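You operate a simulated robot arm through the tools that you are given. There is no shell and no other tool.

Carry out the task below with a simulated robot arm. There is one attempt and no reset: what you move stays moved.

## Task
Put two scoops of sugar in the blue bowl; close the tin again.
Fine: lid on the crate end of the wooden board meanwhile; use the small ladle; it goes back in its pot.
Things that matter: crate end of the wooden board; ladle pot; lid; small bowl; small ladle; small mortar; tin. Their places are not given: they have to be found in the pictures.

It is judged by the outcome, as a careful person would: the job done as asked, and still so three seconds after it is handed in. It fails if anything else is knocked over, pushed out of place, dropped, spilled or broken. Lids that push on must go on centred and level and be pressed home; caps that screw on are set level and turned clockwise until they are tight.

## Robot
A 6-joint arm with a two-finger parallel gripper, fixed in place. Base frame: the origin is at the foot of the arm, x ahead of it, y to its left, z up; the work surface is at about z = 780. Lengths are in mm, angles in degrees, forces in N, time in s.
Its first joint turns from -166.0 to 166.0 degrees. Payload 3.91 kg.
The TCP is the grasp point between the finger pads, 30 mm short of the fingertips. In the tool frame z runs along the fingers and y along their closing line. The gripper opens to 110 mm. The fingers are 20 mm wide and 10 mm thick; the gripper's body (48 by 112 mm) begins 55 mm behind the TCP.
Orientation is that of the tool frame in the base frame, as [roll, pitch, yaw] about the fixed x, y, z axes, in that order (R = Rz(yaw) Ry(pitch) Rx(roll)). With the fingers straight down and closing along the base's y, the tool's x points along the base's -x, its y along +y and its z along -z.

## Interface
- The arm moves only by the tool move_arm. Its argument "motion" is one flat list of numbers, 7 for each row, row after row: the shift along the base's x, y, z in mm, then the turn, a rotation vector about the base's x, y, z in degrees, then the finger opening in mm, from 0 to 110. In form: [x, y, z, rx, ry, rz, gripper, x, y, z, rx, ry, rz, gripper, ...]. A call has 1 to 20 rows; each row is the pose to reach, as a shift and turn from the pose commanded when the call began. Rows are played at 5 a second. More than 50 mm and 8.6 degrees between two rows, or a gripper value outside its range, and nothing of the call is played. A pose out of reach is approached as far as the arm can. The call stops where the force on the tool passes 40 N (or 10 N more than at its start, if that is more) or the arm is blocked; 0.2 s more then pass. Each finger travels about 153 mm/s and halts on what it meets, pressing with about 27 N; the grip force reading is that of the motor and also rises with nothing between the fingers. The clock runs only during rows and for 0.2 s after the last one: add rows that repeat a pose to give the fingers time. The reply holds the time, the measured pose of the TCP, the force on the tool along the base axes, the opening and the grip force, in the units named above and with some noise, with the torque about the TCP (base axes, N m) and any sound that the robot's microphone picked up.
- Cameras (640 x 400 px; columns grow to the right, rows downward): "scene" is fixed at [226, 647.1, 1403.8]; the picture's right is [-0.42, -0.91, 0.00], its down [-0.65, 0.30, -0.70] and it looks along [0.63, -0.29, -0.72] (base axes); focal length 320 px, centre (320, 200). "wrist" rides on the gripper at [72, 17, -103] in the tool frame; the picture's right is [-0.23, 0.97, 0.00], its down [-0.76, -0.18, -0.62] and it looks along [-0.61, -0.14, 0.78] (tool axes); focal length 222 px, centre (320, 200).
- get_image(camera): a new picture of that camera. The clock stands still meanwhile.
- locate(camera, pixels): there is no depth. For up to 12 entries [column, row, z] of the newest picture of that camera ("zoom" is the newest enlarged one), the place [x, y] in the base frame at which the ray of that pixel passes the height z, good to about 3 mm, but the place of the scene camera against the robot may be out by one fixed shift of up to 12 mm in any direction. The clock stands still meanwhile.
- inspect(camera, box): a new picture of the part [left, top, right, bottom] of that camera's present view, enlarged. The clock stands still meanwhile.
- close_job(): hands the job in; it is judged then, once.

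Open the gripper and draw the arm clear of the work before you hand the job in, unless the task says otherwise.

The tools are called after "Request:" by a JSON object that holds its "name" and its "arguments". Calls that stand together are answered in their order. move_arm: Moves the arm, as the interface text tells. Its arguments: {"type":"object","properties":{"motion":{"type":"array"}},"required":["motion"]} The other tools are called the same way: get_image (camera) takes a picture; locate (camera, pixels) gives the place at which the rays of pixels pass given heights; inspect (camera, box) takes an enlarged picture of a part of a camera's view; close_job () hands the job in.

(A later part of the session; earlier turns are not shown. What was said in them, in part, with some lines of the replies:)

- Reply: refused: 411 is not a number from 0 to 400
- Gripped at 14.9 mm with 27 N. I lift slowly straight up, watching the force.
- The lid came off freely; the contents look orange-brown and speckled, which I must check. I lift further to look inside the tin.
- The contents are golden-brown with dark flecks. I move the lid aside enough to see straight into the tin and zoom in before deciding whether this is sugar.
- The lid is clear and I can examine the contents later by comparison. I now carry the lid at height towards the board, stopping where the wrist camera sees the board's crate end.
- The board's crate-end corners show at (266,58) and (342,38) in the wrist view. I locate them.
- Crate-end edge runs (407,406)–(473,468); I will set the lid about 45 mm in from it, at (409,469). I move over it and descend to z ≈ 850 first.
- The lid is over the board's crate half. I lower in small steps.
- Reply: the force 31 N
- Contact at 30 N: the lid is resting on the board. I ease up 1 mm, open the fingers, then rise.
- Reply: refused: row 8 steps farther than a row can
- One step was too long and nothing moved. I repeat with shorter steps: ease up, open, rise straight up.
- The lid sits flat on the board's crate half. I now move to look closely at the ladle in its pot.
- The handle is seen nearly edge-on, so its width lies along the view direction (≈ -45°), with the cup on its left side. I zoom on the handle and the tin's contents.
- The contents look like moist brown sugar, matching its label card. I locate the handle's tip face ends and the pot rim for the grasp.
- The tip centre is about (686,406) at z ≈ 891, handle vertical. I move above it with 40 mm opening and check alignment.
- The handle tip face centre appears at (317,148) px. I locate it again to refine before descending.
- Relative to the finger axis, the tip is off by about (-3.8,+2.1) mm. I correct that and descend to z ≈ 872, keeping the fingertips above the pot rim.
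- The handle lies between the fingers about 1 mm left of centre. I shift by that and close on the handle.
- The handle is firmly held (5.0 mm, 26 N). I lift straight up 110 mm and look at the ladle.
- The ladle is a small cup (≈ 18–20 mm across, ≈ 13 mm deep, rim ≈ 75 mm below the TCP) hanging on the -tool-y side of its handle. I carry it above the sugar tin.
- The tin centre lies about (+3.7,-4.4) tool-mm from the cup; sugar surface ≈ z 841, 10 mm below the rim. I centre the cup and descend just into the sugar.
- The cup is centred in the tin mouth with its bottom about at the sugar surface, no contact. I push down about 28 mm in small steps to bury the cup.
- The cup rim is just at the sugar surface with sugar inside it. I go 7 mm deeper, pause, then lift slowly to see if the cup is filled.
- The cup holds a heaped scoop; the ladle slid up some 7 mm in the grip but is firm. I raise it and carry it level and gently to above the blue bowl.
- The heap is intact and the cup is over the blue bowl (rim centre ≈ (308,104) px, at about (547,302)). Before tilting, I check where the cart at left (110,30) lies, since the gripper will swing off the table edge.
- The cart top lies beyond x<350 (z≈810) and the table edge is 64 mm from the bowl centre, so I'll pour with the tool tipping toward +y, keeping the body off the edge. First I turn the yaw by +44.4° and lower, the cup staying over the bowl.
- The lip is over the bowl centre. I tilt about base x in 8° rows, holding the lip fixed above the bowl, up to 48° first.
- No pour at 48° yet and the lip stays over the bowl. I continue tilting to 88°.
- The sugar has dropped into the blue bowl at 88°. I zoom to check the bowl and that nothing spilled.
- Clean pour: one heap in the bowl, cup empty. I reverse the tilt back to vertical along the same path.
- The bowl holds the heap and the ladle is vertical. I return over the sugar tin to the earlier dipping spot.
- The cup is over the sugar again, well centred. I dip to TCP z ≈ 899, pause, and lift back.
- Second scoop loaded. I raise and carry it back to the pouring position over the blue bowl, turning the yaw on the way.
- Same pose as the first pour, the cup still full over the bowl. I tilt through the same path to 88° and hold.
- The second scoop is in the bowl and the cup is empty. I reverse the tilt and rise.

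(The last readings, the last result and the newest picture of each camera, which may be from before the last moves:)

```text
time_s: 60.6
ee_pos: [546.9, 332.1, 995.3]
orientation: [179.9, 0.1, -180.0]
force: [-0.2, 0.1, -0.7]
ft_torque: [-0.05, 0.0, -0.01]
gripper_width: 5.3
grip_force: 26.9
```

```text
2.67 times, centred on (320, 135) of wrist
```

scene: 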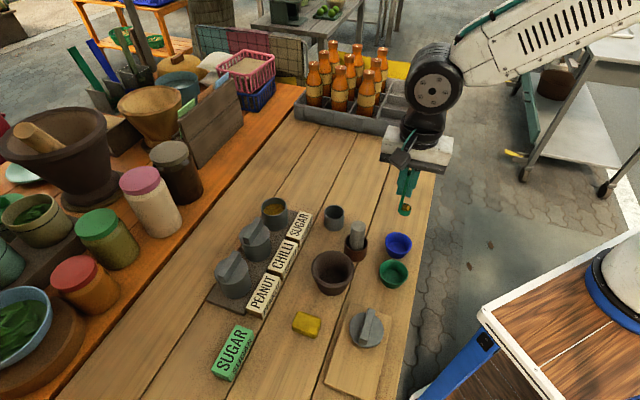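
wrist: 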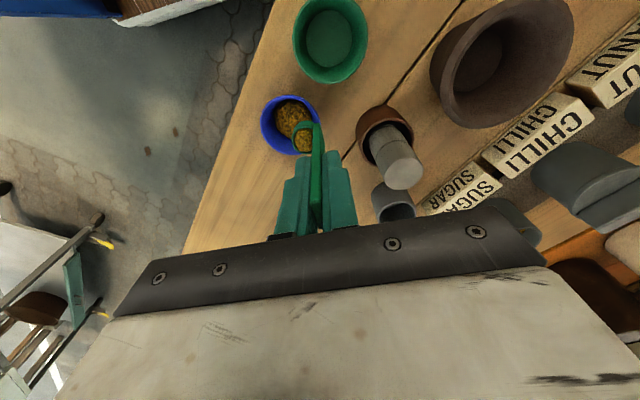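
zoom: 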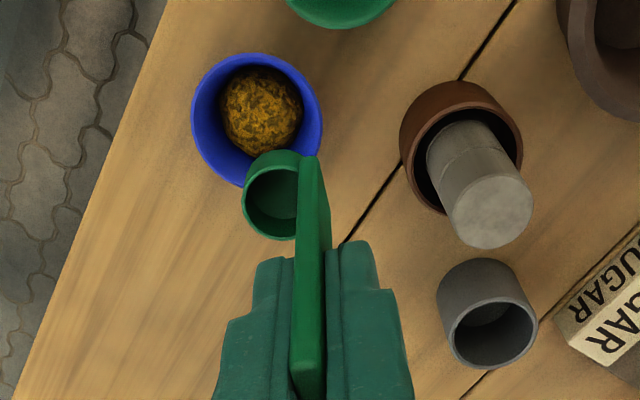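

Now I carry the ladle back over its pot, restoring the original yaw, and compare with the earlier lift-out view.

Request:
{"name": "move_arm", "arguments": {"motion": [23, 12.3, 0, 0, 0, -7.4, 0, 46, 24.6, 0, 0, 0, -14.8, 0, 69, 37, 0, 0, 0, -22.2, 0, 92, 49.3, 0, 0, 0, -29.6, 0, 115, 61.6, 0, 0, 0, -37, 0, 137.6, 73.9, -5, 0, 0, -44.4, 0, 137.6, 73.9, -14.4, 0, 0, -44.4, 0, 137.6, 73.9, -14.4, 0, 0, -44.4, 0]}}

Request:
{"name": "get_image", "arguments": {"camera": "wrist"}}

Request:
{"name": "inspect", "arguments": {"camera": "wrist", "box": [250, 90, 390, 220]}}

Request:
{"name": "inspect", "arguments": {"camera": "scene", "box": [270, 100, 390, 250]}}

```text
time_s: 62.4
ee_pos: [684.7, 403.4, 981.5]
orientation: [179.9, 0.0, 135.5]
force: [-0.4, 0.3, 0.2]
ft_torque: [0.04, 0.01, 0.0]
gripper_width: 5.5
grip_force: 26.8
```

```text
taken
```

wrist: 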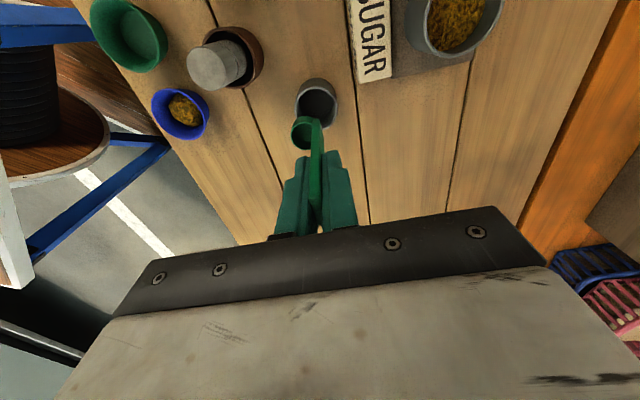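

```text
3.08 times, centred on (320, 155) of wrist
```

zoom: 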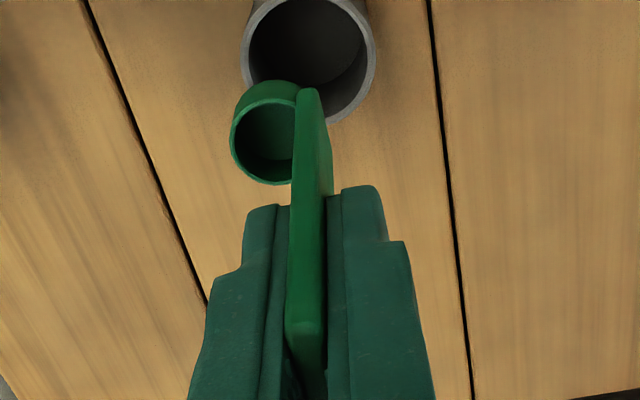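

```text
2.67 times, centred on (330, 175) of scene
```

zoom: 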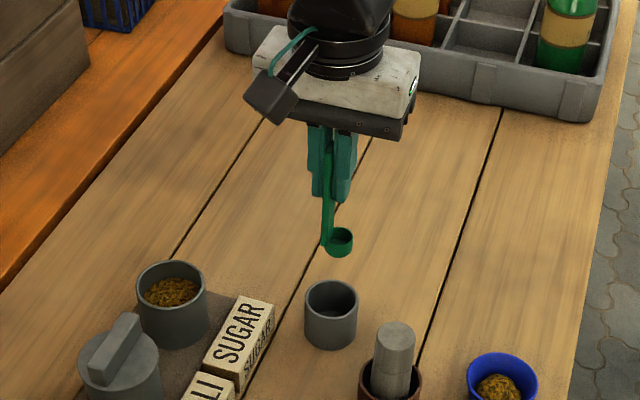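

The ladle has swung slightly in the grip (cup ~4 mm toward the camera, ~3 mm left of its original spot). I correct by about (5,-1) mm, lower until the cup is just above the rim, and check.

Request:
{"name": "move_arm", "arguments": {"motion": [5, -1, 0, 0, 0, 0, 0, 5, -1, -20, 0, 0, 0, 0, 5, -1, -40, 0, 0, 0, 0, 5, -1, -54, 0, 0, 0, 0, 5, -1, -60, 0, 0, 0, 0, 5, -1, -60, 0, 0, 0, 0]}}

Request:
{"name": "get_image", "arguments": {"camera": "wrist"}}

Request:
{"name": "inspect", "arguments": {"camera": "wrist", "box": [260, 80, 380, 190]}}

Request:
{"name": "inspect", "arguments": {"camera": "scene", "box": [290, 150, 380, 240]}}

```text
time_s: 63.8
ee_pos: [689.5, 403.4, 921.1]
orientation: [179.9, 0.0, 135.6]
force: [-0.1, 0.2, -0.4]
ft_torque: [0.02, 0.0, 0.0]
gripper_width: 5.2
grip_force: 27.0
```

```text
taken
```

wrist: 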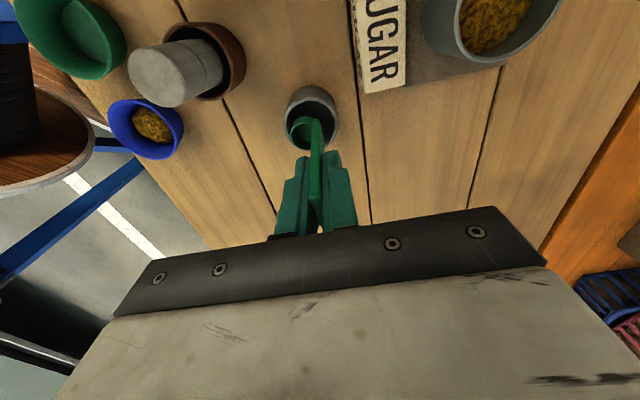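

```text
3.64 times, centred on (320, 135) of wrist
```

zoom: 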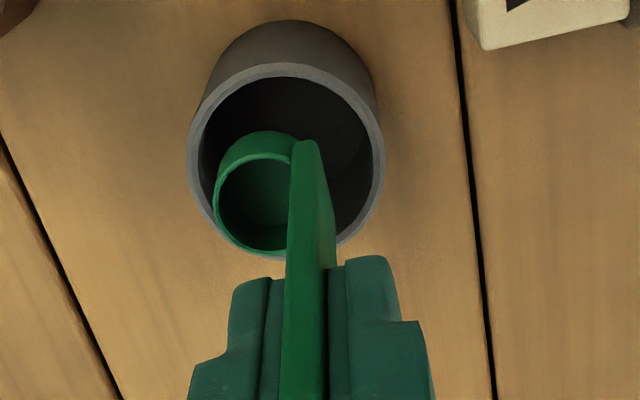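

```text
4.44 times, centred on (335, 195) of scene
```

zoom: 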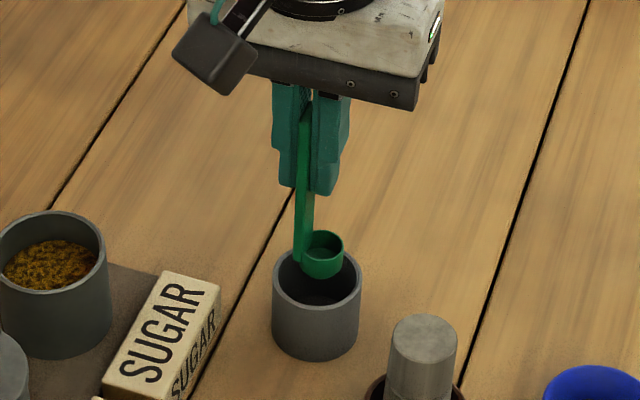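

The cup (≈ tool (3,-13)) fits within the pot mouth (centre ≈ (2,-7), inner radius ≈ 21). I nudge by (1,1) and lower slowly toward the original depth.

Request:
{"name": "move_arm", "arguments": {"motion": [1, 1, -6, 0, 0, 0, 0, 1, 1, -14, 0, 0, 0, 0, 1, 1, -22, 0, 0, 0, 0, 1, 1, -30, 0, 0, 0, 0, 1, 1, -38, 0, 0, 0, 0, 1, 1, -43, 0, 0, 0, 0, 1, 1, -46, 0, 0, 0, 0, 1, 1, -46, 0, 0, 0, 0]}}

Request:
{"name": "inspect", "arguments": {"camera": "wrist", "box": [260, 80, 380, 190]}}

Request:
{"name": "inspect", "arguments": {"camera": "scene", "box": [290, 150, 380, 240]}}

```text
time_s: 65.6
ee_pos: [691.1, 402.9, 875.0]
orientation: [179.9, 0.0, 135.6]
force: [-0.8, -0.7, -0.2]
ft_torque: [0.01, 0.0, 0.0]
gripper_width: 5.3
grip_force: 26.9
```

```text
3.64 times, centred on (320, 135) of wrist
```

zoom: 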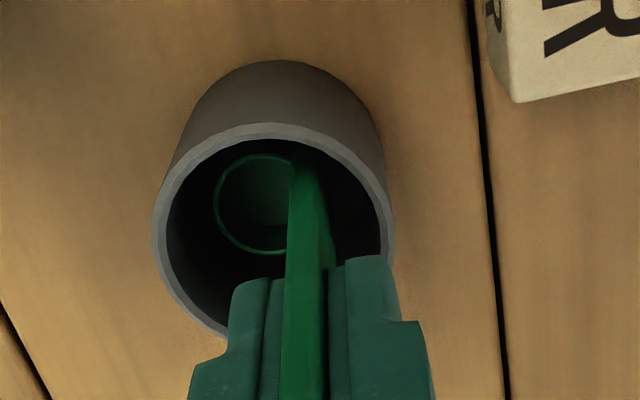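

```text
4.44 times, centred on (335, 195) of scene
```

zoom: 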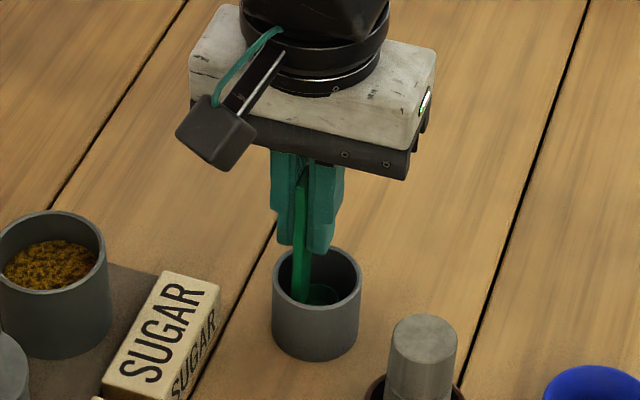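

No contact yet at z 875. I lower in 2 mm rows until the ladle touches the pot's floor.

Request:
{"name": "move_arm", "arguments": {"motion": [0, 0, -2, 0, 0, 0, 0, 0, 0, -4, 0, 0, 0, 0, 0, 0, -4, 0, 0, 0, 0]}}

Request:
{"name": "inspect", "arguments": {"camera": "scene", "box": [290, 150, 380, 240]}}

```text
time_s: 66.4
ee_pos: [691.0, 402.1, 871.3]
orientation: [179.9, 0.0, 135.6]
force: [-0.2, 0.1, -1.3]
ft_torque: [0.0, -0.01, -0.02]
gripper_width: 5.3
grip_force: 27.2
```

```text
4.44 times, centred on (335, 195) of scene
```

zoom: 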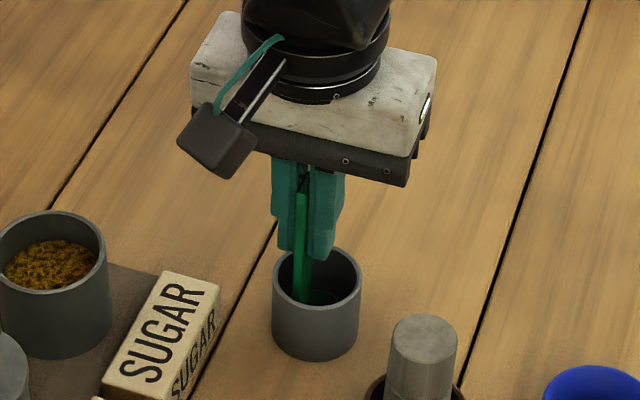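

Still no contact at 871. I continue down a few more millimetres in small rows.

Request:
{"name": "move_arm", "arguments": {"motion": [0, 0, -1.5, 0, 0, 0, 0, 0, 0, -3, 0, 0, 0, 0, 0, 0, -4.5, 0, 0, 0, 0, 0, 0, -4.5, 0, 0, 0, 0]}}

```text
time_s: 67.4
ee_pos: [691.6, 403.2, 866.4]
orientation: [179.8, 0.0, 135.7]
force: [-0.3, -1.7, 14.5]
ft_torque: [-0.31, 0.04, 0.0]
gripper_width: 5.2
grip_force: 27.0
```

Contact at 14.5 N: the ladle stands on the pot floor. I ease up 1 mm, open slowly and withdraw straight up.

Request:
{"name": "move_arm", "arguments": {"motion": [0, 0, 1, 0, 0, 0, 0, 0, 0, 1, 0, 0, 0, 8, 0, 0, 1, 0, 0, 0, 16, 0, 0, 1, 0, 0, 0, 30, 0, 0, 1, 0, 0, 0, 30, 0, 0, 10, 0, 0, 0, 30, 0, 0, 30, 0, 0, 0, 30, 0, 0, 60, 0, 0, 0, 30, 0, 0, 100, 0, 0, 0, 30, 0, 0, 100, 0, 0, 0, 30]}}

Request:
{"name": "get_image", "arguments": {"camera": "wrist"}}

Request:
{"name": "inspect", "arguments": {"camera": "scene", "box": [290, 150, 380, 240]}}

```text
time_s: 69.6
ee_pos: [690.5, 403.2, 966.0]
orientation: [179.9, 0.0, 135.6]
force: [-0.7, 0.1, -1.1]
ft_torque: [0.0, -0.02, -0.01]
gripper_width: 29.9
grip_force: 0.0
```

```text
taken
```

wrist: 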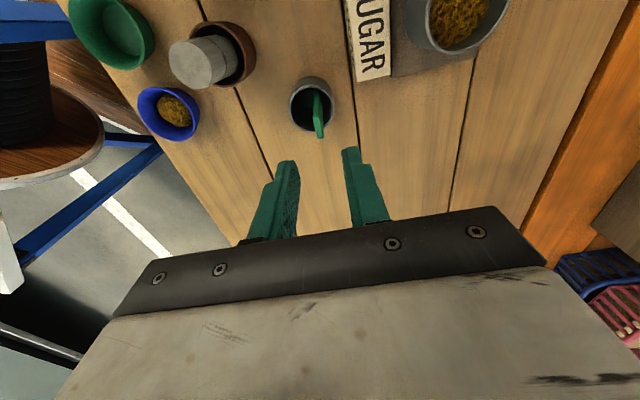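

```text
4.44 times, centred on (335, 195) of scene
```

zoom: 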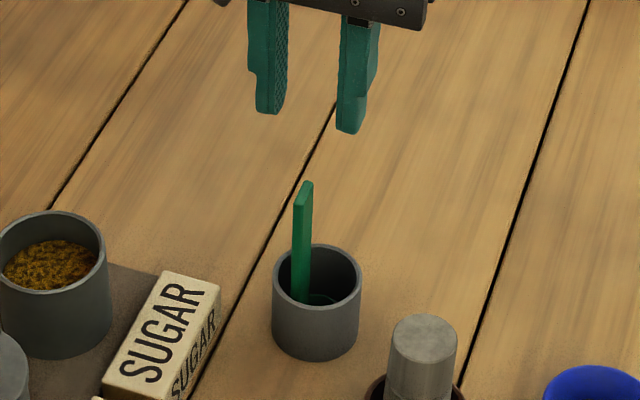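

The ladle stands back in its pot. I return over the lid on the board with a 50 mm opening.

Request:
{"name": "move_arm", "arguments": {"motion": [-30, 7, 15, 0, 0, 0, 40, -70, 16.5, 15, 0, 0, 0, 50, -110, 26, 15, 0, 0, 0, 50, -150, 35.4, 15, 0, 0, 0, 50, -190, 44.8, 15, 0, 0, 0, 50, -230, 54.2, 0, 0, 0, 0, 50, -265, 62.5, -30, 0, 0, 0, 50, -281.6, 66.4, -65, 0, 0, 0, 50, -281.6, 66.4, -65, 0, 0, 0, 50]}}

Request:
{"name": "get_image", "arguments": {"camera": "wrist"}}

Request:
{"name": "inspect", "arguments": {"camera": "wrist", "box": [240, 80, 400, 220]}}

```text
time_s: 71.6
ee_pos: [409.3, 466.6, 900.4]
orientation: [179.9, 0.0, 135.6]
force: [0.4, 0.0, 0.6]
ft_torque: [-0.02, 0.01, 0.02]
gripper_width: 50.2
grip_force: 0.1
```

```text
taken
```

wrist: 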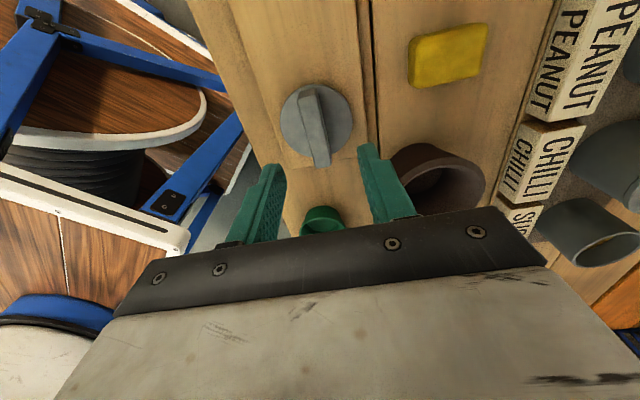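

```text
2.86 times, centred on (320, 150) of wrist
```

zoom: 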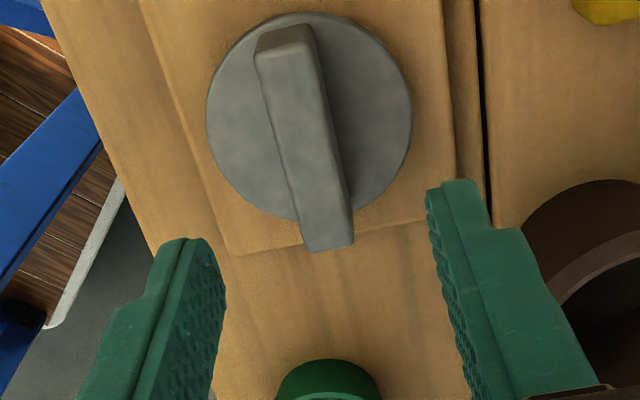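

The lid is where I left it; the bar is about 1.5 mm off the finger axis after allowing for the camera bias seen earlier. I shift (-1.7,-0.3), descend to the earlier grip height and close.

Request:
{"name": "move_arm", "arguments": {"motion": [-1.7, -0.3, -20, 0, 0, 0, 50, -1.7, -0.3, -40, 0, 0, 0, 50, -1.7, -0.3, -55, 0, 0, 0, 50, -1.7, -0.3, -62, 0, 0, 0, 50, -1.7, -0.3, -65.5, 0, 0, 0, 50, -1.7, -0.3, -65.5, 0, 0, 0, 50]}}

Request:
{"name": "get_image", "arguments": {"camera": "wrist"}}

Request:
{"name": "inspect", "arguments": {"camera": "wrist", "box": [250, 90, 390, 230]}}

```text
time_s: 73.0
ee_pos: [406.8, 469.8, 835.2]
orientation: [179.9, 0.0, 135.7]
force: [-0.1, -0.7, -1.0]
ft_torque: [-0.02, -0.02, 0.01]
gripper_width: 50.0
grip_force: 0.1
```

```text
taken
```

wrist: 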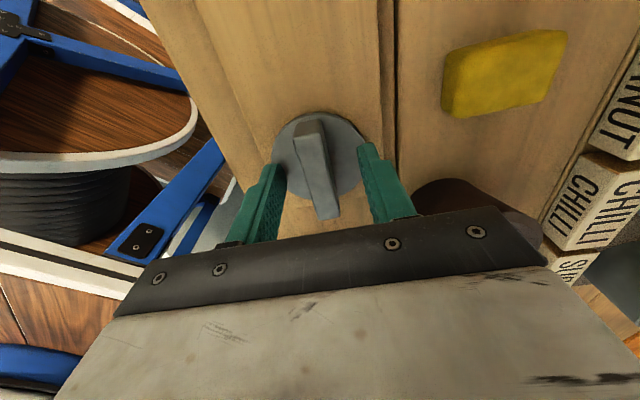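

```text
2.86 times, centred on (320, 160) of wrist
```

zoom: 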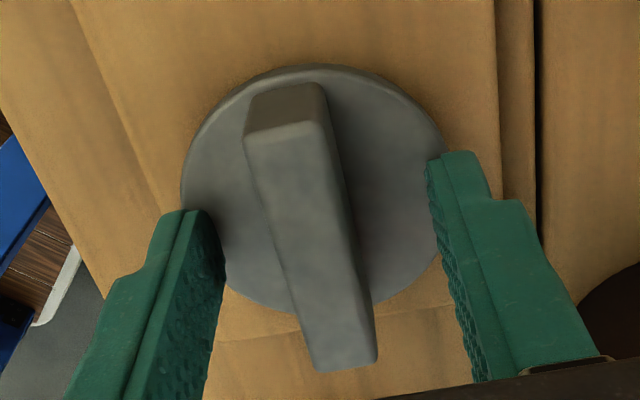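

No contact, the bar is between the pads. I close on it.

Request:
{"name": "move_arm", "arguments": {"motion": [0, 0, 0, 0, 0, 0, 40, 0, 0, 0, 0, 0, 0, 25, 0, 0, 0, 0, 0, 0, 14, 0, 0, 0, 0, 0, 0, 0, 0, 0, 0, 0, 0, 0, 0, 0, 0, 0, 0, 0, 0, 0]}}

Request:
{"name": "get_image", "arguments": {"camera": "wrist"}}

Request:
{"name": "inspect", "arguments": {"camera": "wrist", "box": [250, 90, 390, 230]}}

```text
time_s: 74.4
ee_pos: [405.9, 468.2, 837.1]
orientation: [180.0, -0.1, 135.6]
force: [0.0, -1.0, 0.6]
ft_torque: [-0.02, 0.01, 0.0]
gripper_width: 15.0
grip_force: 26.6
```

```text
taken
```

wrist: 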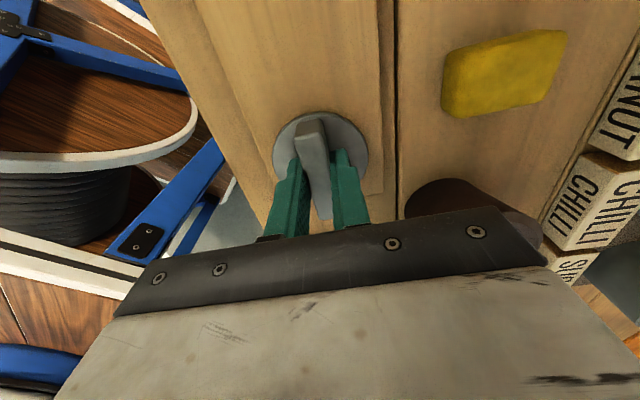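

```text
2.86 times, centred on (320, 160) of wrist
```

zoom: 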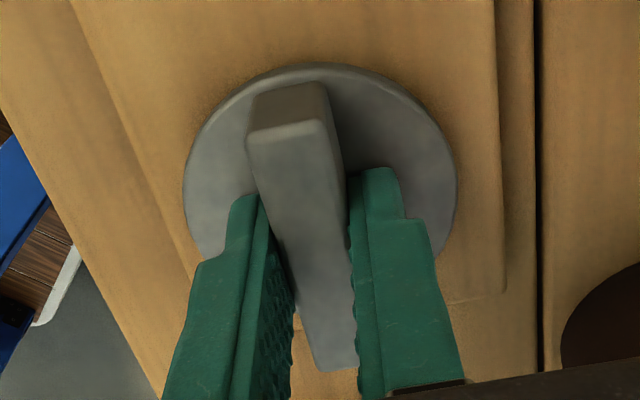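

Gripped at 15 mm, the lid sits in the fingers as before. I lift it straight up and carry it at height toward the tin.

Request:
{"name": "move_arm", "arguments": {"motion": [0, 0, 10, 0, 0, 0, 0, 0, 0, 40, 0, 0, 0, 0, 0, 0, 80, 0, 0, 0, 0, 0, 0, 120, 0, 0, 0, 0, 10, 2, 150, 0, 0, 0, 0, 50, 10, 157, 0, 0, 0, 0, 95, 19, 157, 0, 0, 0, 0, 140, 28, 157, 0, 0, 0, 0, 185, 37, 157, 0, 0, 0, 0, 230, 46, 157, 0, 0, 0, 0, 270, 54, 157, 0, 0, 0, 0, 305, 62, 157, 0, 0, 0, 0, 305, 62, 157, 0, 0, 0, 0]}}

Request:
{"name": "get_image", "arguments": {"camera": "wrist"}}

Request:
{"name": "inspect", "arguments": {"camera": "wrist", "box": [250, 90, 390, 230]}}

Request:
{"name": "get_image", "arguments": {"camera": "scene"}}

```text
time_s: 77.2
ee_pos: [715.1, 534.3, 992.2]
orientation: [179.9, 0.0, 135.6]
force: [-0.2, -0.5, -0.7]
ft_torque: [-0.03, 0.0, -0.02]
gripper_width: 15.0
grip_force: 26.6
```

```text
taken
```

wrist: 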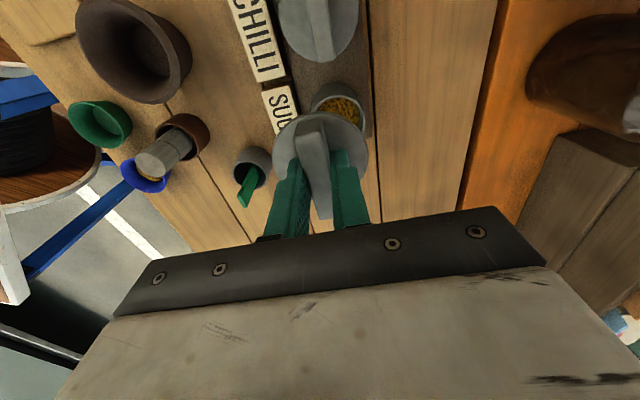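

```text
2.86 times, centred on (320, 160) of wrist
```

zoom: 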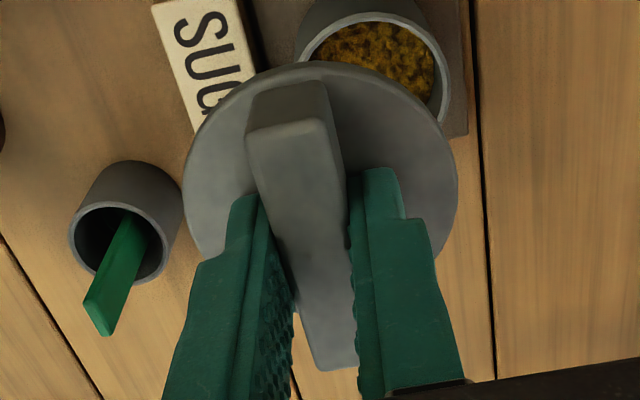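

```text
taken
```

scene: 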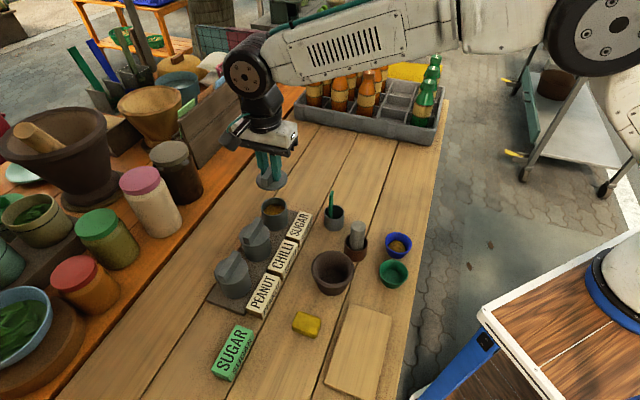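

The lid is centred in the fingers (disc cols 272–368). To place it precisely, I shift to where the open tin is fully visible past the lid, and measure it.

Request:
{"name": "move_arm", "arguments": {"motion": [20, -10, 0, 0, 0, 0, 0, 40, -20, 0, 0, 0, 0, 0, 60, -30, 0, 0, 0, 0, 0, 60, -30, 0, 0, 0, 0, 0, 60, -30, 0, 0, 0, 0, 0]}}

Request:
{"name": "get_image", "arguments": {"camera": "wrist"}}

Request:
{"name": "inspect", "arguments": {"camera": "wrist", "box": [260, 20, 380, 120]}}

```text
time_s: 78.4
ee_pos: [774.3, 502.2, 992.3]
orientation: [179.8, 0.0, 135.5]
force: [-0.5, -0.2, -0.7]
ft_torque: [-0.01, 0.0, 0.0]
gripper_width: 14.7
grip_force: 27.0
```

```text
taken
```

wrist: 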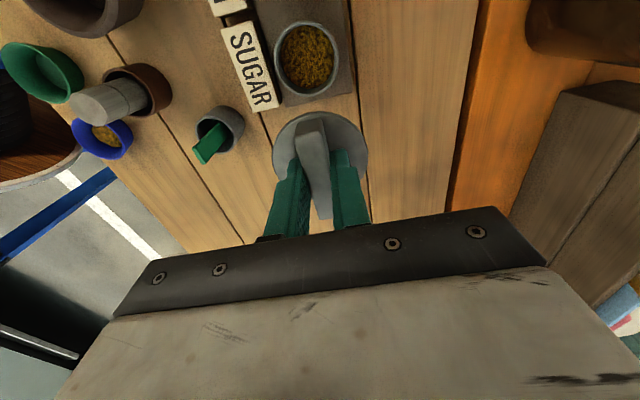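

```text
4.00 times, centred on (320, 70) of wrist
```

zoom: 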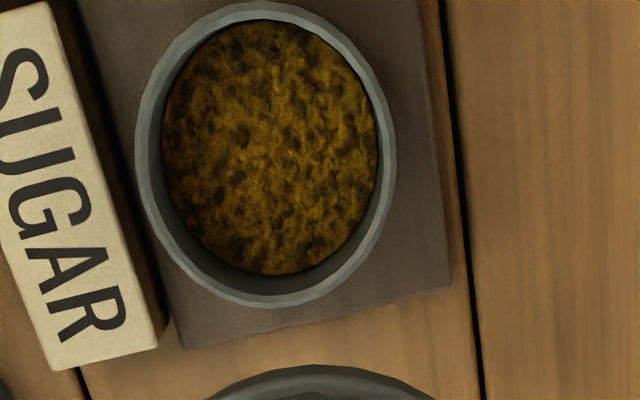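

The tin rim is fully visible (ellipse centre (306.5,59) px, edges rows 20.5–97). I cross-check the needed shift with locate for the rim edges.

Request:
{"name": "locate", "arguments": {"camera": "wrist", "pixels": [[306.5, 20.5, 852], [306.5, 97, 852], [274, 58.75, 852], [339, 58.75, 852], [306.5, 58.75, 852], [320.3, 161, 961], [272, 150, 961], [368.3, 150, 961]]}}

Request:
{"name": "inspect", "arguments": {"camera": "wrist", "box": [250, 90, 390, 230]}}

```text
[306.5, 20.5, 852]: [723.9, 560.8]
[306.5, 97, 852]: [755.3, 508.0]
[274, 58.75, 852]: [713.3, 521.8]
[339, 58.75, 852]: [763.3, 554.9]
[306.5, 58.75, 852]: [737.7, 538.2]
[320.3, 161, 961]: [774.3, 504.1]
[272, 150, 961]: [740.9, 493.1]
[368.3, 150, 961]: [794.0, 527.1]
```

```text
2.86 times, centred on (320, 160) of wrist
```

zoom: 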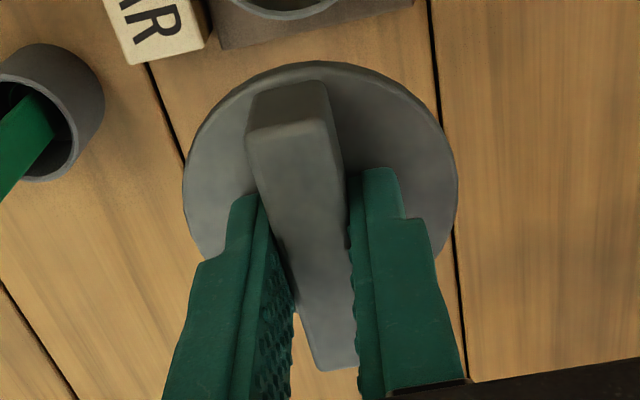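

Both methods agree: shift ≈ (-35,+32). I move over the tin and lower to about 20 mm above seating, then check from both cameras.

Request:
{"name": "move_arm", "arguments": {"motion": [-12, 11, 0, 0, 0, 0, 0, -24, 22, 0, 0, 0, 0, 0, -35.2, 31.9, 0, 0, 0, 0, 0, -35.2, 31.9, -30, 0, 0, 0, 0, -35.2, 31.9, -60, 0, 0, 0, 0, -35.2, 31.9, -80, 0, 0, 0, 0, -35.2, 31.9, -82, 0, 0, 0, 0, -35.2, 31.9, -82, 0, 0, 0, 0]}}

Request:
{"name": "inspect", "arguments": {"camera": "scene", "box": [240, 150, 320, 240]}}

Request:
{"name": "get_image", "arguments": {"camera": "wrist"}}

Request:
{"name": "inspect", "arguments": {"camera": "wrist", "box": [250, 70, 390, 210]}}

```text
time_s: 80.2
ee_pos: [738.2, 532.3, 910.1]
orientation: [-180.0, 0.0, 135.6]
force: [0.4, -0.2, 0.6]
ft_torque: [0.0, -0.02, -0.01]
gripper_width: 15.0
grip_force: 26.8
```

```text
4.44 times, centred on (280, 195) of scene
```

zoom: 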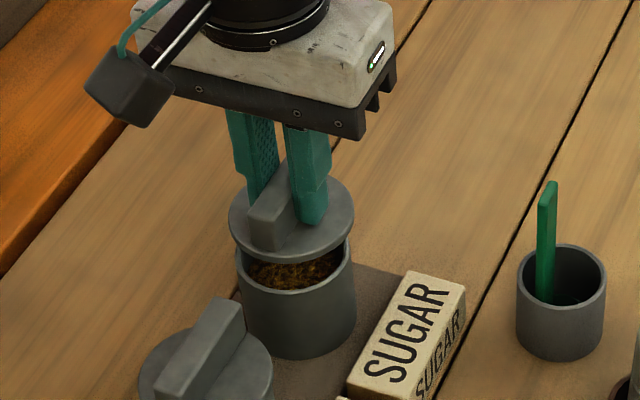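

```text
taken
```

wrist: 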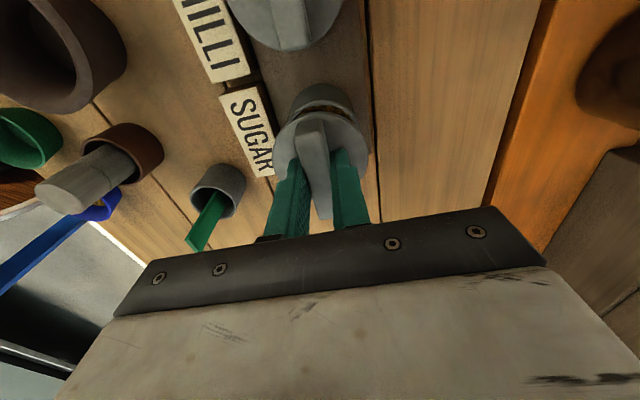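

```text
2.86 times, centred on (320, 140) of wrist
```

zoom: 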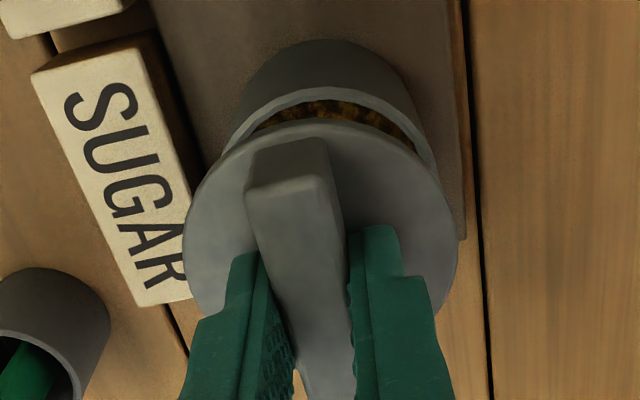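

The scene view shows lid (cols 228–354) centred over the tin (236–352) allowing for height. I zoom the wrist view for the other direction.

Request:
{"name": "inspect", "arguments": {"camera": "wrist", "box": [280, 80, 370, 140]}}

Request:
{"name": "inspect", "arguments": {"camera": "scene", "box": [255, 175, 305, 225]}}

```text
6.67 times, centred on (325, 110) of wrist
```

zoom: 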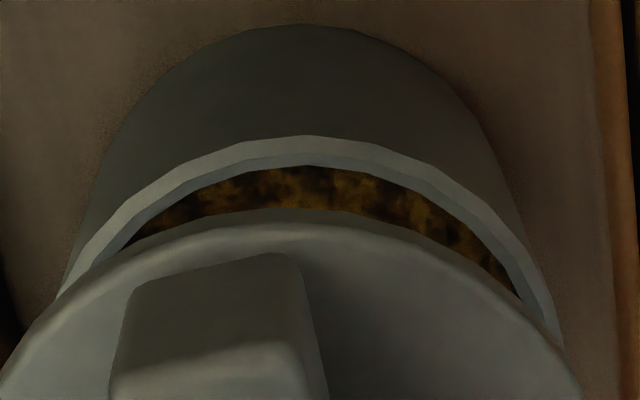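

```text
8.00 times, centred on (280, 200) of scene
```

zoom: 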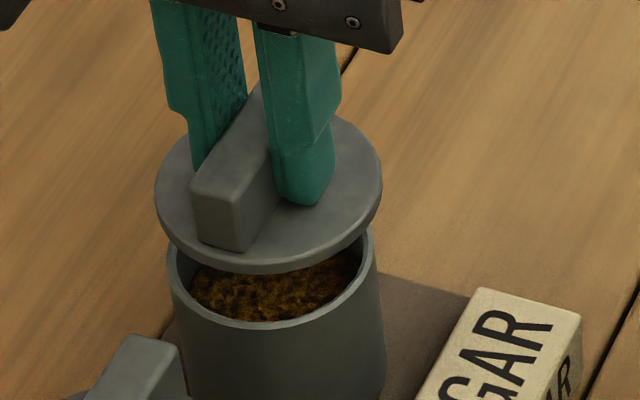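

Both views show the lid about 2 mm off toward -y. I shift (0.2,+2.0), lower to ~8 mm above seating and check again.

Request:
{"name": "move_arm", "arguments": {"motion": [0.2, 2, 0, 0, 0, 0, 0, 0.2, 2, -6, 0, 0, 0, 0, 0.2, 2, -10, 0, 0, 0, 0, 0.2, 2, -10, 0, 0, 0, 0]}}

Request:
{"name": "inspect", "arguments": {"camera": "wrist", "box": [280, 80, 370, 140]}}

Request:
{"name": "inspect", "arguments": {"camera": "scene", "box": [255, 175, 305, 225]}}

```text
time_s: 81.2
ee_pos: [738.9, 535.6, 901.7]
orientation: [179.9, 0.1, 135.5]
force: [0.1, 0.0, 0.4]
ft_torque: [-0.02, 0.01, -0.03]
gripper_width: 14.9
grip_force: 27.2
```

```text
6.67 times, centred on (325, 110) of wrist
```

zoom: 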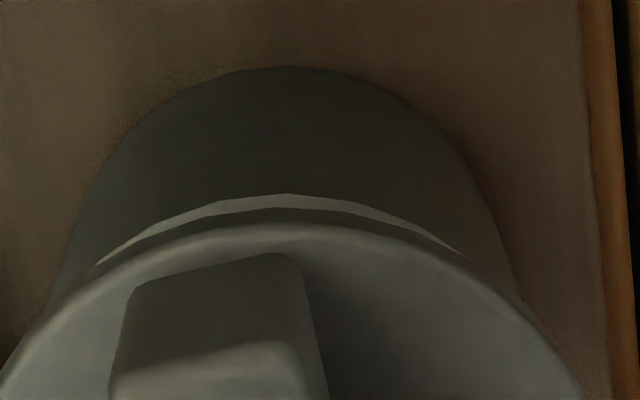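

```text
8.00 times, centred on (280, 200) of scene
```

zoom: 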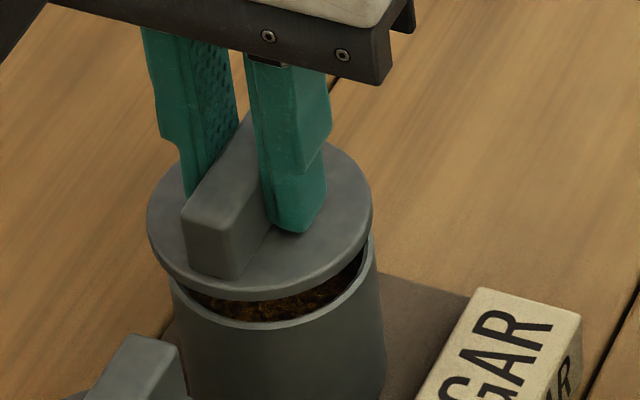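

Now it is ~1.5 mm too far the other way (the arm moved 3.3 mm by its reading). I shift back by about (−0.2,−1.5) and recheck.

Request:
{"name": "move_arm", "arguments": {"motion": [-0.2, -1.5, 0, 0, 0, 0, 0, -0.2, -1.5, 0, 0, 0, 0, 0, -0.2, -1.5, -3, 0, 0, 0, 0, -0.2, -1.5, -3, 0, 0, 0, 0]}}

Request:
{"name": "inspect", "arguments": {"camera": "wrist", "box": [280, 80, 370, 140]}}

Request:
{"name": "inspect", "arguments": {"camera": "scene", "box": [255, 175, 305, 225]}}

```text
time_s: 82.2
ee_pos: [737.4, 533.5, 898.8]
orientation: [180.0, 0.1, 135.6]
force: [0.3, 0.7, -0.9]
ft_torque: [0.01, -0.04, -0.03]
gripper_width: 14.9
grip_force: 27.1
```

```text
6.67 times, centred on (325, 110) of wrist
```

zoom: 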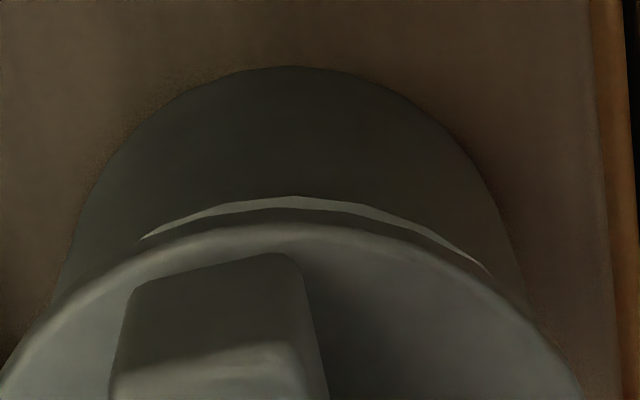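

```text
8.00 times, centred on (280, 200) of scene
```

zoom: 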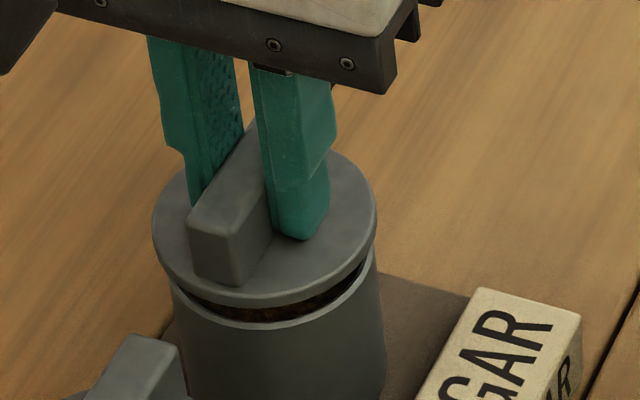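

Now aligned within about half a millimetre in both views. I lower straight down in small steps to seat the lid.

Request:
{"name": "move_arm", "arguments": {"motion": [0, 0, -2, 0, 0, 0, 0, 0, 0, -4, 0, 0, 0, 0, 0, 0, -6, 0, 0, 0, 0, 0, 0, -8, 0, 0, 0, 0, 0, 0, -8, 0, 0, 0, 0]}}

Request:
{"name": "inspect", "arguments": {"camera": "wrist", "box": [280, 80, 370, 140]}}

Request:
{"name": "inspect", "arguments": {"camera": "scene", "box": [255, 175, 305, 225]}}

```text
time_s: 83.4
ee_pos: [737.4, 534.1, 888.9]
orientation: [179.9, 0.1, 135.5]
force: [-0.4, 0.0, -1.2]
ft_torque: [0.02, 0.02, 0.01]
gripper_width: 15.0
grip_force: 26.6
```

```text
6.67 times, centred on (325, 110) of wrist
```

zoom: 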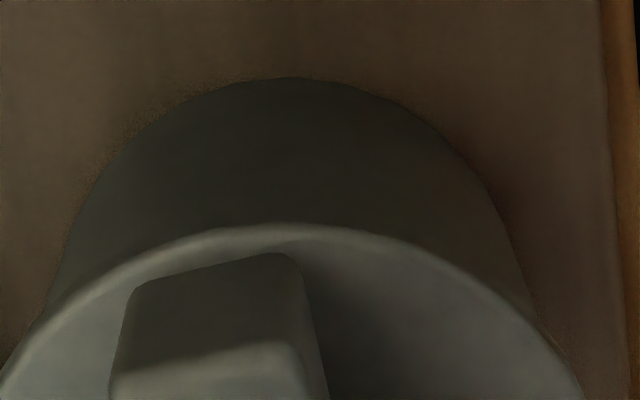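

```text
8.00 times, centred on (280, 200) of scene
```

zoom: 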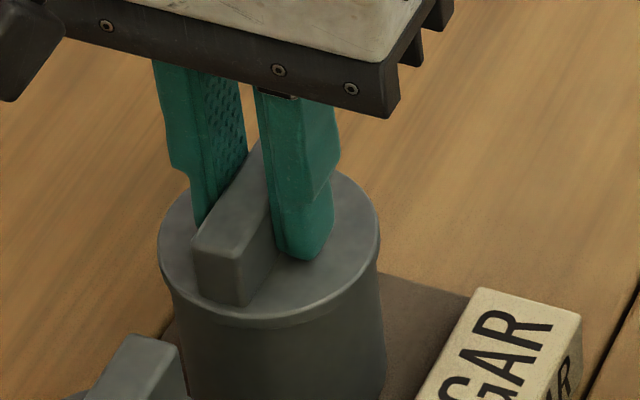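

The lid is entering with no resistance. I continue down until it seats and press with force.

Request:
{"name": "move_arm", "arguments": {"motion": [0, 0, -1.5, 0, 0, 0, 0, 0, 0, -3, 0, 0, 0, 0, 0, 0, -3, 0, 0, 0, 0]}}

Request:
{"name": "inspect", "arguments": {"camera": "scene", "box": [255, 175, 305, 225]}}

```text
time_s: 84.2
ee_pos: [738.5, 533.7, 888.3]
orientation: [179.6, 0.0, 135.6]
force: [8.7, 1.0, 14.4]
ft_torque: [-0.02, -0.06, -0.01]
gripper_width: 14.6
grip_force: 27.2
```

```text
8.00 times, centred on (280, 200) of scene
```

zoom: 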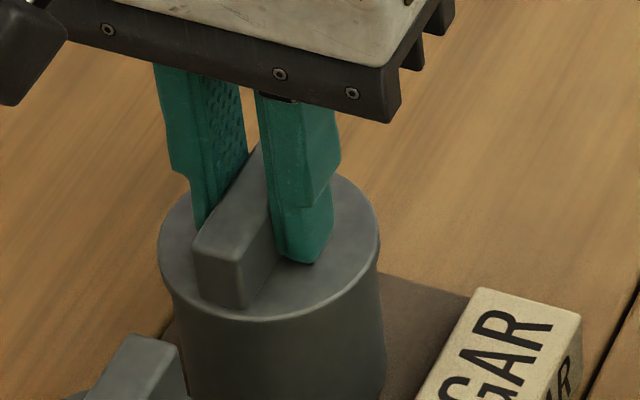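

Contact at 14 N with some sideways force (+x 8.7 N). I relieve by shifting +0.8 mm in x and press a little further.

Request:
{"name": "move_arm", "arguments": {"motion": [0.8, 0, 0, 0, 0, 0, 0, 0.8, 0, -1, 0, 0, 0, 0, 0.8, 0, -2, 0, 0, 0, 0, 0.8, 0, -2, 0, 0, 0, 0]}}

Request:
{"name": "inspect", "arguments": {"camera": "scene", "box": [255, 175, 305, 225]}}

Request:
{"name": "inspect", "arguments": {"camera": "wrist", "box": [250, 70, 390, 210]}}

```text
time_s: 85.2
ee_pos: [739.0, 533.9, 886.9]
orientation: [179.6, 0.0, 135.6]
force: [15.0, 5.3, 32.5]
ft_torque: [0.02, -0.11, -0.02]
gripper_width: 14.9
grip_force: 27.1
```

```text
8.00 times, centred on (280, 200) of scene
```

zoom: 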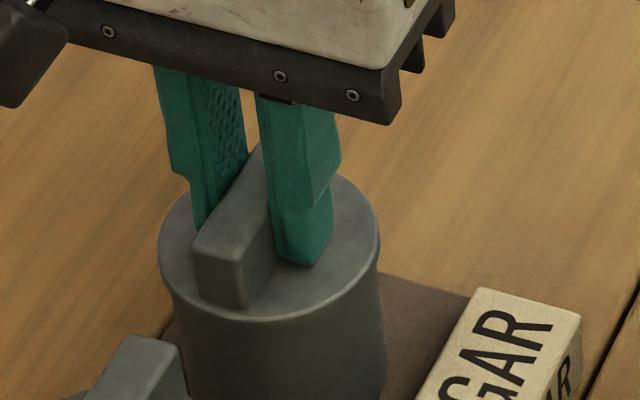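

```text
2.86 times, centred on (320, 140) of wrist
```

zoom: 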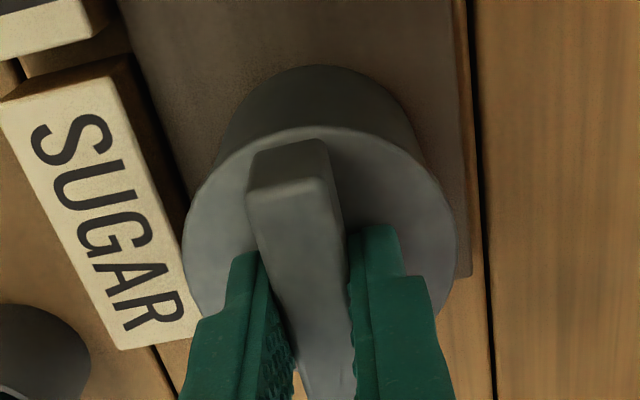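

The vertical force is 32 N but with 16 N sideways, so I ease off and open the fingers to let the lid settle freely, then compare with the original closed view.

Request:
{"name": "move_arm", "arguments": {"motion": [0.8, 0.4, 1.5, 0, 0, 0, 0, 0.8, 0.4, 2.5, 0, 0, 0, 0, 0.8, 0.4, 2.5, 0, 0, 0, 18, 0.8, 0.4, 2.5, 0, 0, 0, 30, 0.8, 0.4, 2.5, 0, 0, 0, 50, 0.8, 0.4, 2.5, 0, 0, 0, 50]}}

Request:
{"name": "inspect", "arguments": {"camera": "scene", "box": [230, 160, 330, 250]}}

Request:
{"name": "inspect", "arguments": {"camera": "scene", "box": [255, 175, 305, 225]}}

```text
time_s: 86.6
ee_pos: [738.9, 534.9, 886.6]
orientation: [-179.9, 0.0, 135.5]
force: [-2.1, -0.2, 7.0]
ft_torque: [0.01, 0.09, -0.05]
gripper_width: 48.9
grip_force: 0.0
```

```text
4.44 times, centred on (280, 205) of scene
```

zoom: 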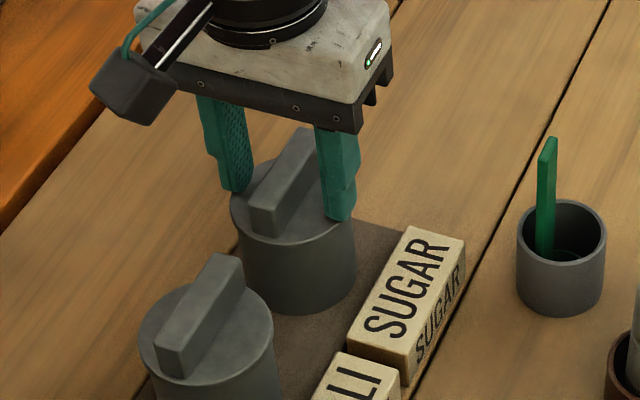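

```text
8.00 times, centred on (280, 200) of scene
```

zoom: 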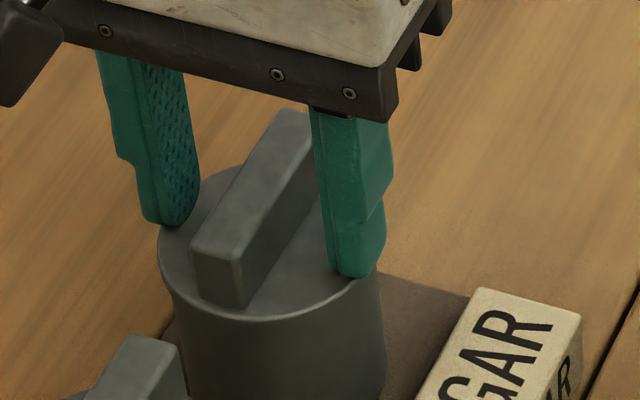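

The lid now looks identical to the original closed state (same extents and height). To make sure it is pressed home I bring the fingers in to 36 mm either side of the bar and press evenly on the lid plate.

Request:
{"name": "move_arm", "arguments": {"motion": [0, 0, 4, 0, 0, 0, 50, 0, 0, 4, 0, 0, 0, 36, 0, 0, 4, 0, 0, 0, 36, 0, 0, 1, 0, 0, 0, 36, 0, 0, -1, 0, 0, 0, 36, 0, 0, -2, 0, 0, 0, 36, 0, 0, -3, 0, 0, 0, 36, 0, 0, -4, 0, 0, 0, 36, 0, 0, -4, 0, 0, 0, 36]}}

```text
time_s: 88.6
ee_pos: [739.5, 534.7, 886.6]
orientation: [179.6, 0.0, 135.5]
force: [0.3, -2.3, 31.5]
ft_torque: [-0.12, 0.02, -0.02]
gripper_width: 36.1
grip_force: 0.4
```

Pressed at 31.5 N with no further travel (plate at the original height). One slightly firmer press, then I rise clear.

Request:
{"name": "move_arm", "arguments": {"motion": [0, 0, -0.8, 0, 0, 0, 36, 0, 0, -0.8, 0, 0, 0, 36]}}

Request:
{"name": "move_arm", "arguments": {"motion": [0, 0, 6, 0, 0, 0, 36, 0, 0, 10, 0, 0, 0, 50, 0, 0, 30, 0, 0, 0, 50, 0, 0, 70, 0, 0, 0, 50, 0, 0, 110, 0, 0, 0, 50, 0, 0, 150, 0, 0, 0, 50, 0, 0, 150, 0, 0, 0, 50]}}

Request:
{"name": "get_image", "arguments": {"camera": "wrist"}}

Request:
{"name": "inspect", "arguments": {"camera": "scene", "box": [230, 160, 330, 250]}}

```text
time_s: 89.2
ee_pos: [738.8, 534.5, 887.4]
orientation: [179.6, 0.0, 135.5]
force: [-3.2, -3.6, 11.8]
ft_torque: [-0.1, 0.08, 0.0]
gripper_width: 36.1
grip_force: 0.0
stopped in row 2: the force on the tool passed its limit at 41 N (the readings are from after the stop); the commanded pose is now the measured one
```

```text
time_s: 90.8
ee_pos: [739.6, 538.9, 1034.7]
orientation: [179.7, 0.1, 135.5]
force: [-0.1, 0.8, 0.0]
ft_torque: [0.0, 0.04, 0.01]
gripper_width: 50.2
grip_force: 0.1
```

```text
taken
```

wrist: 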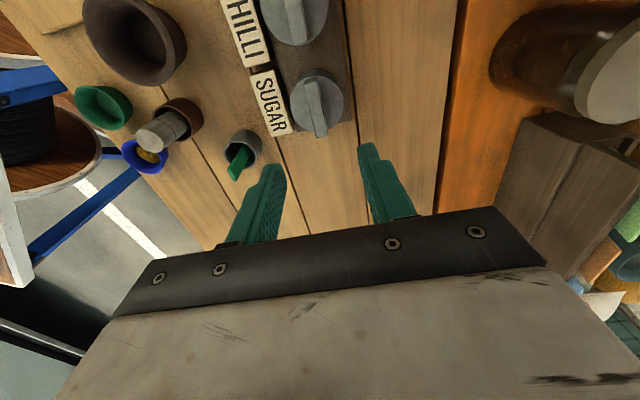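

```text
4.44 times, centred on (280, 205) of scene
```

zoom: 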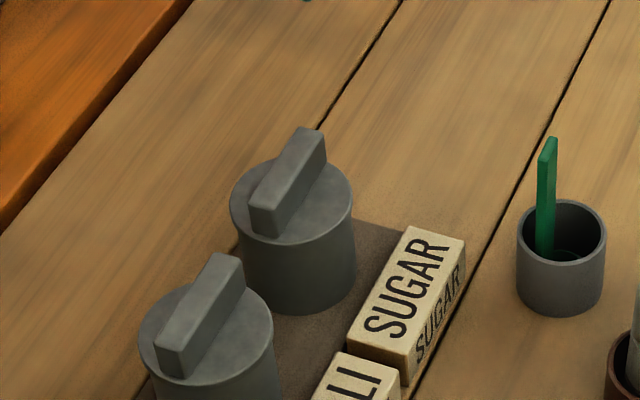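

The tin is closed, the lid level and centred; the ladle is in its pot. I draw the arm back toward its start area with the gripper open and take a last look.

Request:
{"name": "move_arm", "arguments": {"motion": [0, 0, 40, 0, 0, 0, 80, -30, -20, 80, 0, 0, 0, 110, -70, -45, 105, 0, 0, 0, 110, -110, -70, 110, 0, 0, 0, 110, -150, -95, 110, 0, 0, 0, 110, -190, -120, 110, 0, 0, 0, 110, -230, -145, 110, 0, 0, 0, 110, -270, -170, 110, 0, 0, 0, 110, -305, -195, 110, 0, 0, 0, 110, -305, -195, 110, 0, 0, 0, 110]}}

Request:
{"name": "get_image", "arguments": {"camera": "scene"}}

Request:
{"name": "inspect", "arguments": {"camera": "scene", "box": [200, 180, 430, 340]}}

Request:
{"name": "get_image", "arguments": {"camera": "wrist"}}

```text
refused: row 2 steps farther than a row can; nothing moved
```

```text
taken
```

scene: 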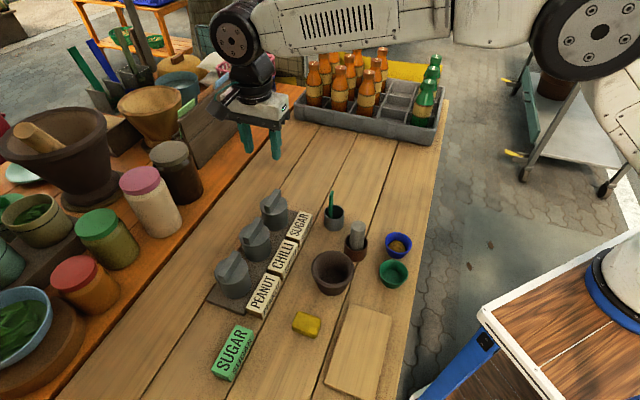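

```text
2.50 times, centred on (315, 260) of scene
```

zoom: 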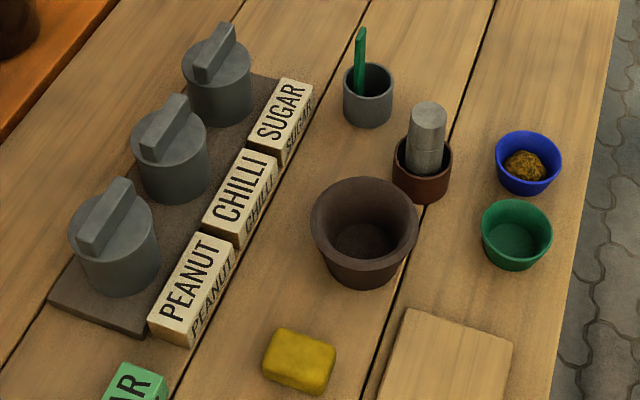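

```text
taken
```

wrist: 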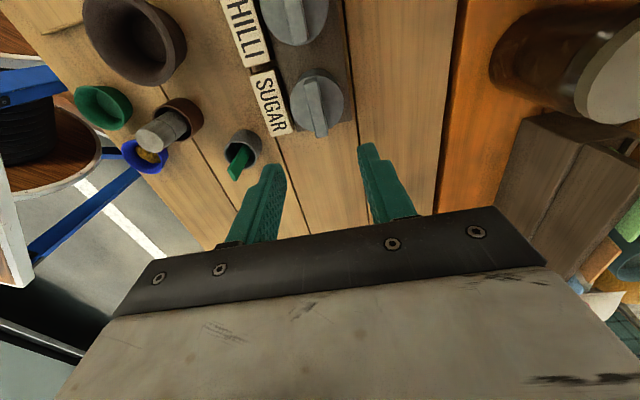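

Everything is in place; the retreat had one step too long. I repeat it with shorter steps.

Request:
{"name": "move_arm", "arguments": {"motion": [0, 0, 40, 0, 0, 0, 80, -20, -14, 75, 0, 0, 0, 110, -55, -36, 95, 0, 0, 0, 110, -95, -60, 105, 0, 0, 0, 110, -135, -85, 110, 0, 0, 0, 110, -175, -110, 110, 0, 0, 0, 110, -215, -135, 110, 0, 0, 0, 110, -255, -160, 110, 0, 0, 0, 110, -290, -185, 110, 0, 0, 0, 110, -290, -185, 110, 0, 0, 0, 110, -290, -185, 110, 0, 0, 0, 110]}}

Request:
{"name": "get_image", "arguments": {"camera": "scene"}}

Request:
{"name": "get_image", "arguments": {"camera": "wrist"}}

```text
time_s: 93.2
ee_pos: [450.0, 349.9, 1148.7]
orientation: [179.7, 0.0, 135.6]
force: [-1.2, -0.1, 0.4]
ft_torque: [-0.02, -0.01, 0.01]
gripper_width: 110.1
grip_force: 0.1
```

```text
taken
```

scene: 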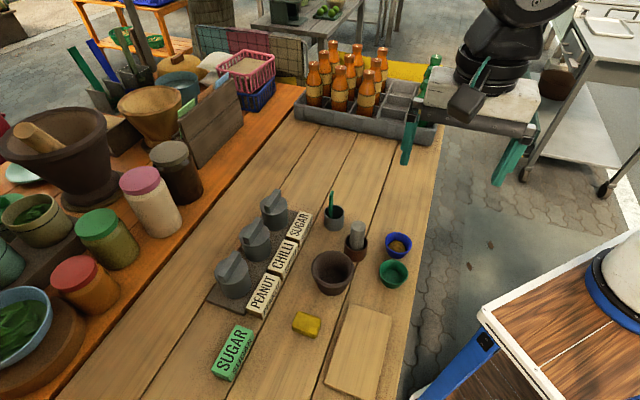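

```text
taken
```

wrist: 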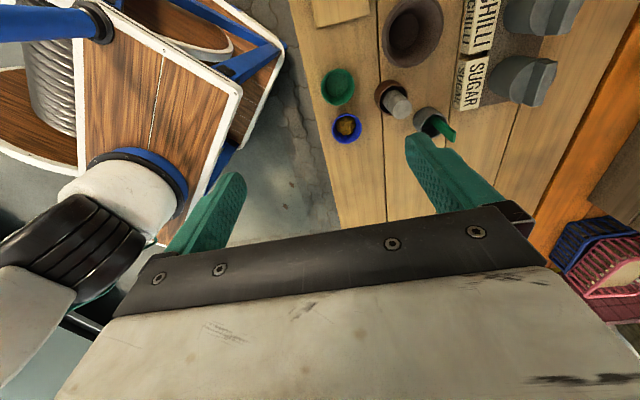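

The final pictures show two scoops in the blue bowl (398,245), the tin closed (272,210), the ladle in its pot (335,212), the board clear and nothing disturbed. The gripper is open and the arm clear, so I hand the job in.

Request:
{"name": "close_job", "arguments": {}}

```text
The job is handed in.
```

I put two scoops of sugar in the blue bowl and closed the tin again. I also set the small ladle back in its pot. I've handed the job in, but I haven't seen how it was judged.

- **Lid:** It sat on the crate end of the board while I scooped. It went back on level and centred, and I pressed it home with about 40 N. It is at the same height as before.
- **Ladle and bowl:** Both pours went fully into the bowl, and I saw no spills. The ladle slid a few millimetres in the grip while scooping, but it stands upright in the pot.
- **Other items:** In the last pictures nothing else was moved or knocked over. The arm is clear and the gripper is open.
- **Contents of the tin:** I used the tin behind the cream SUGAR card. What was inside is golden-brown, like brown or palm sugar, not white. I didn't open the chilli or peanut tins to compare, so I relied on the card.
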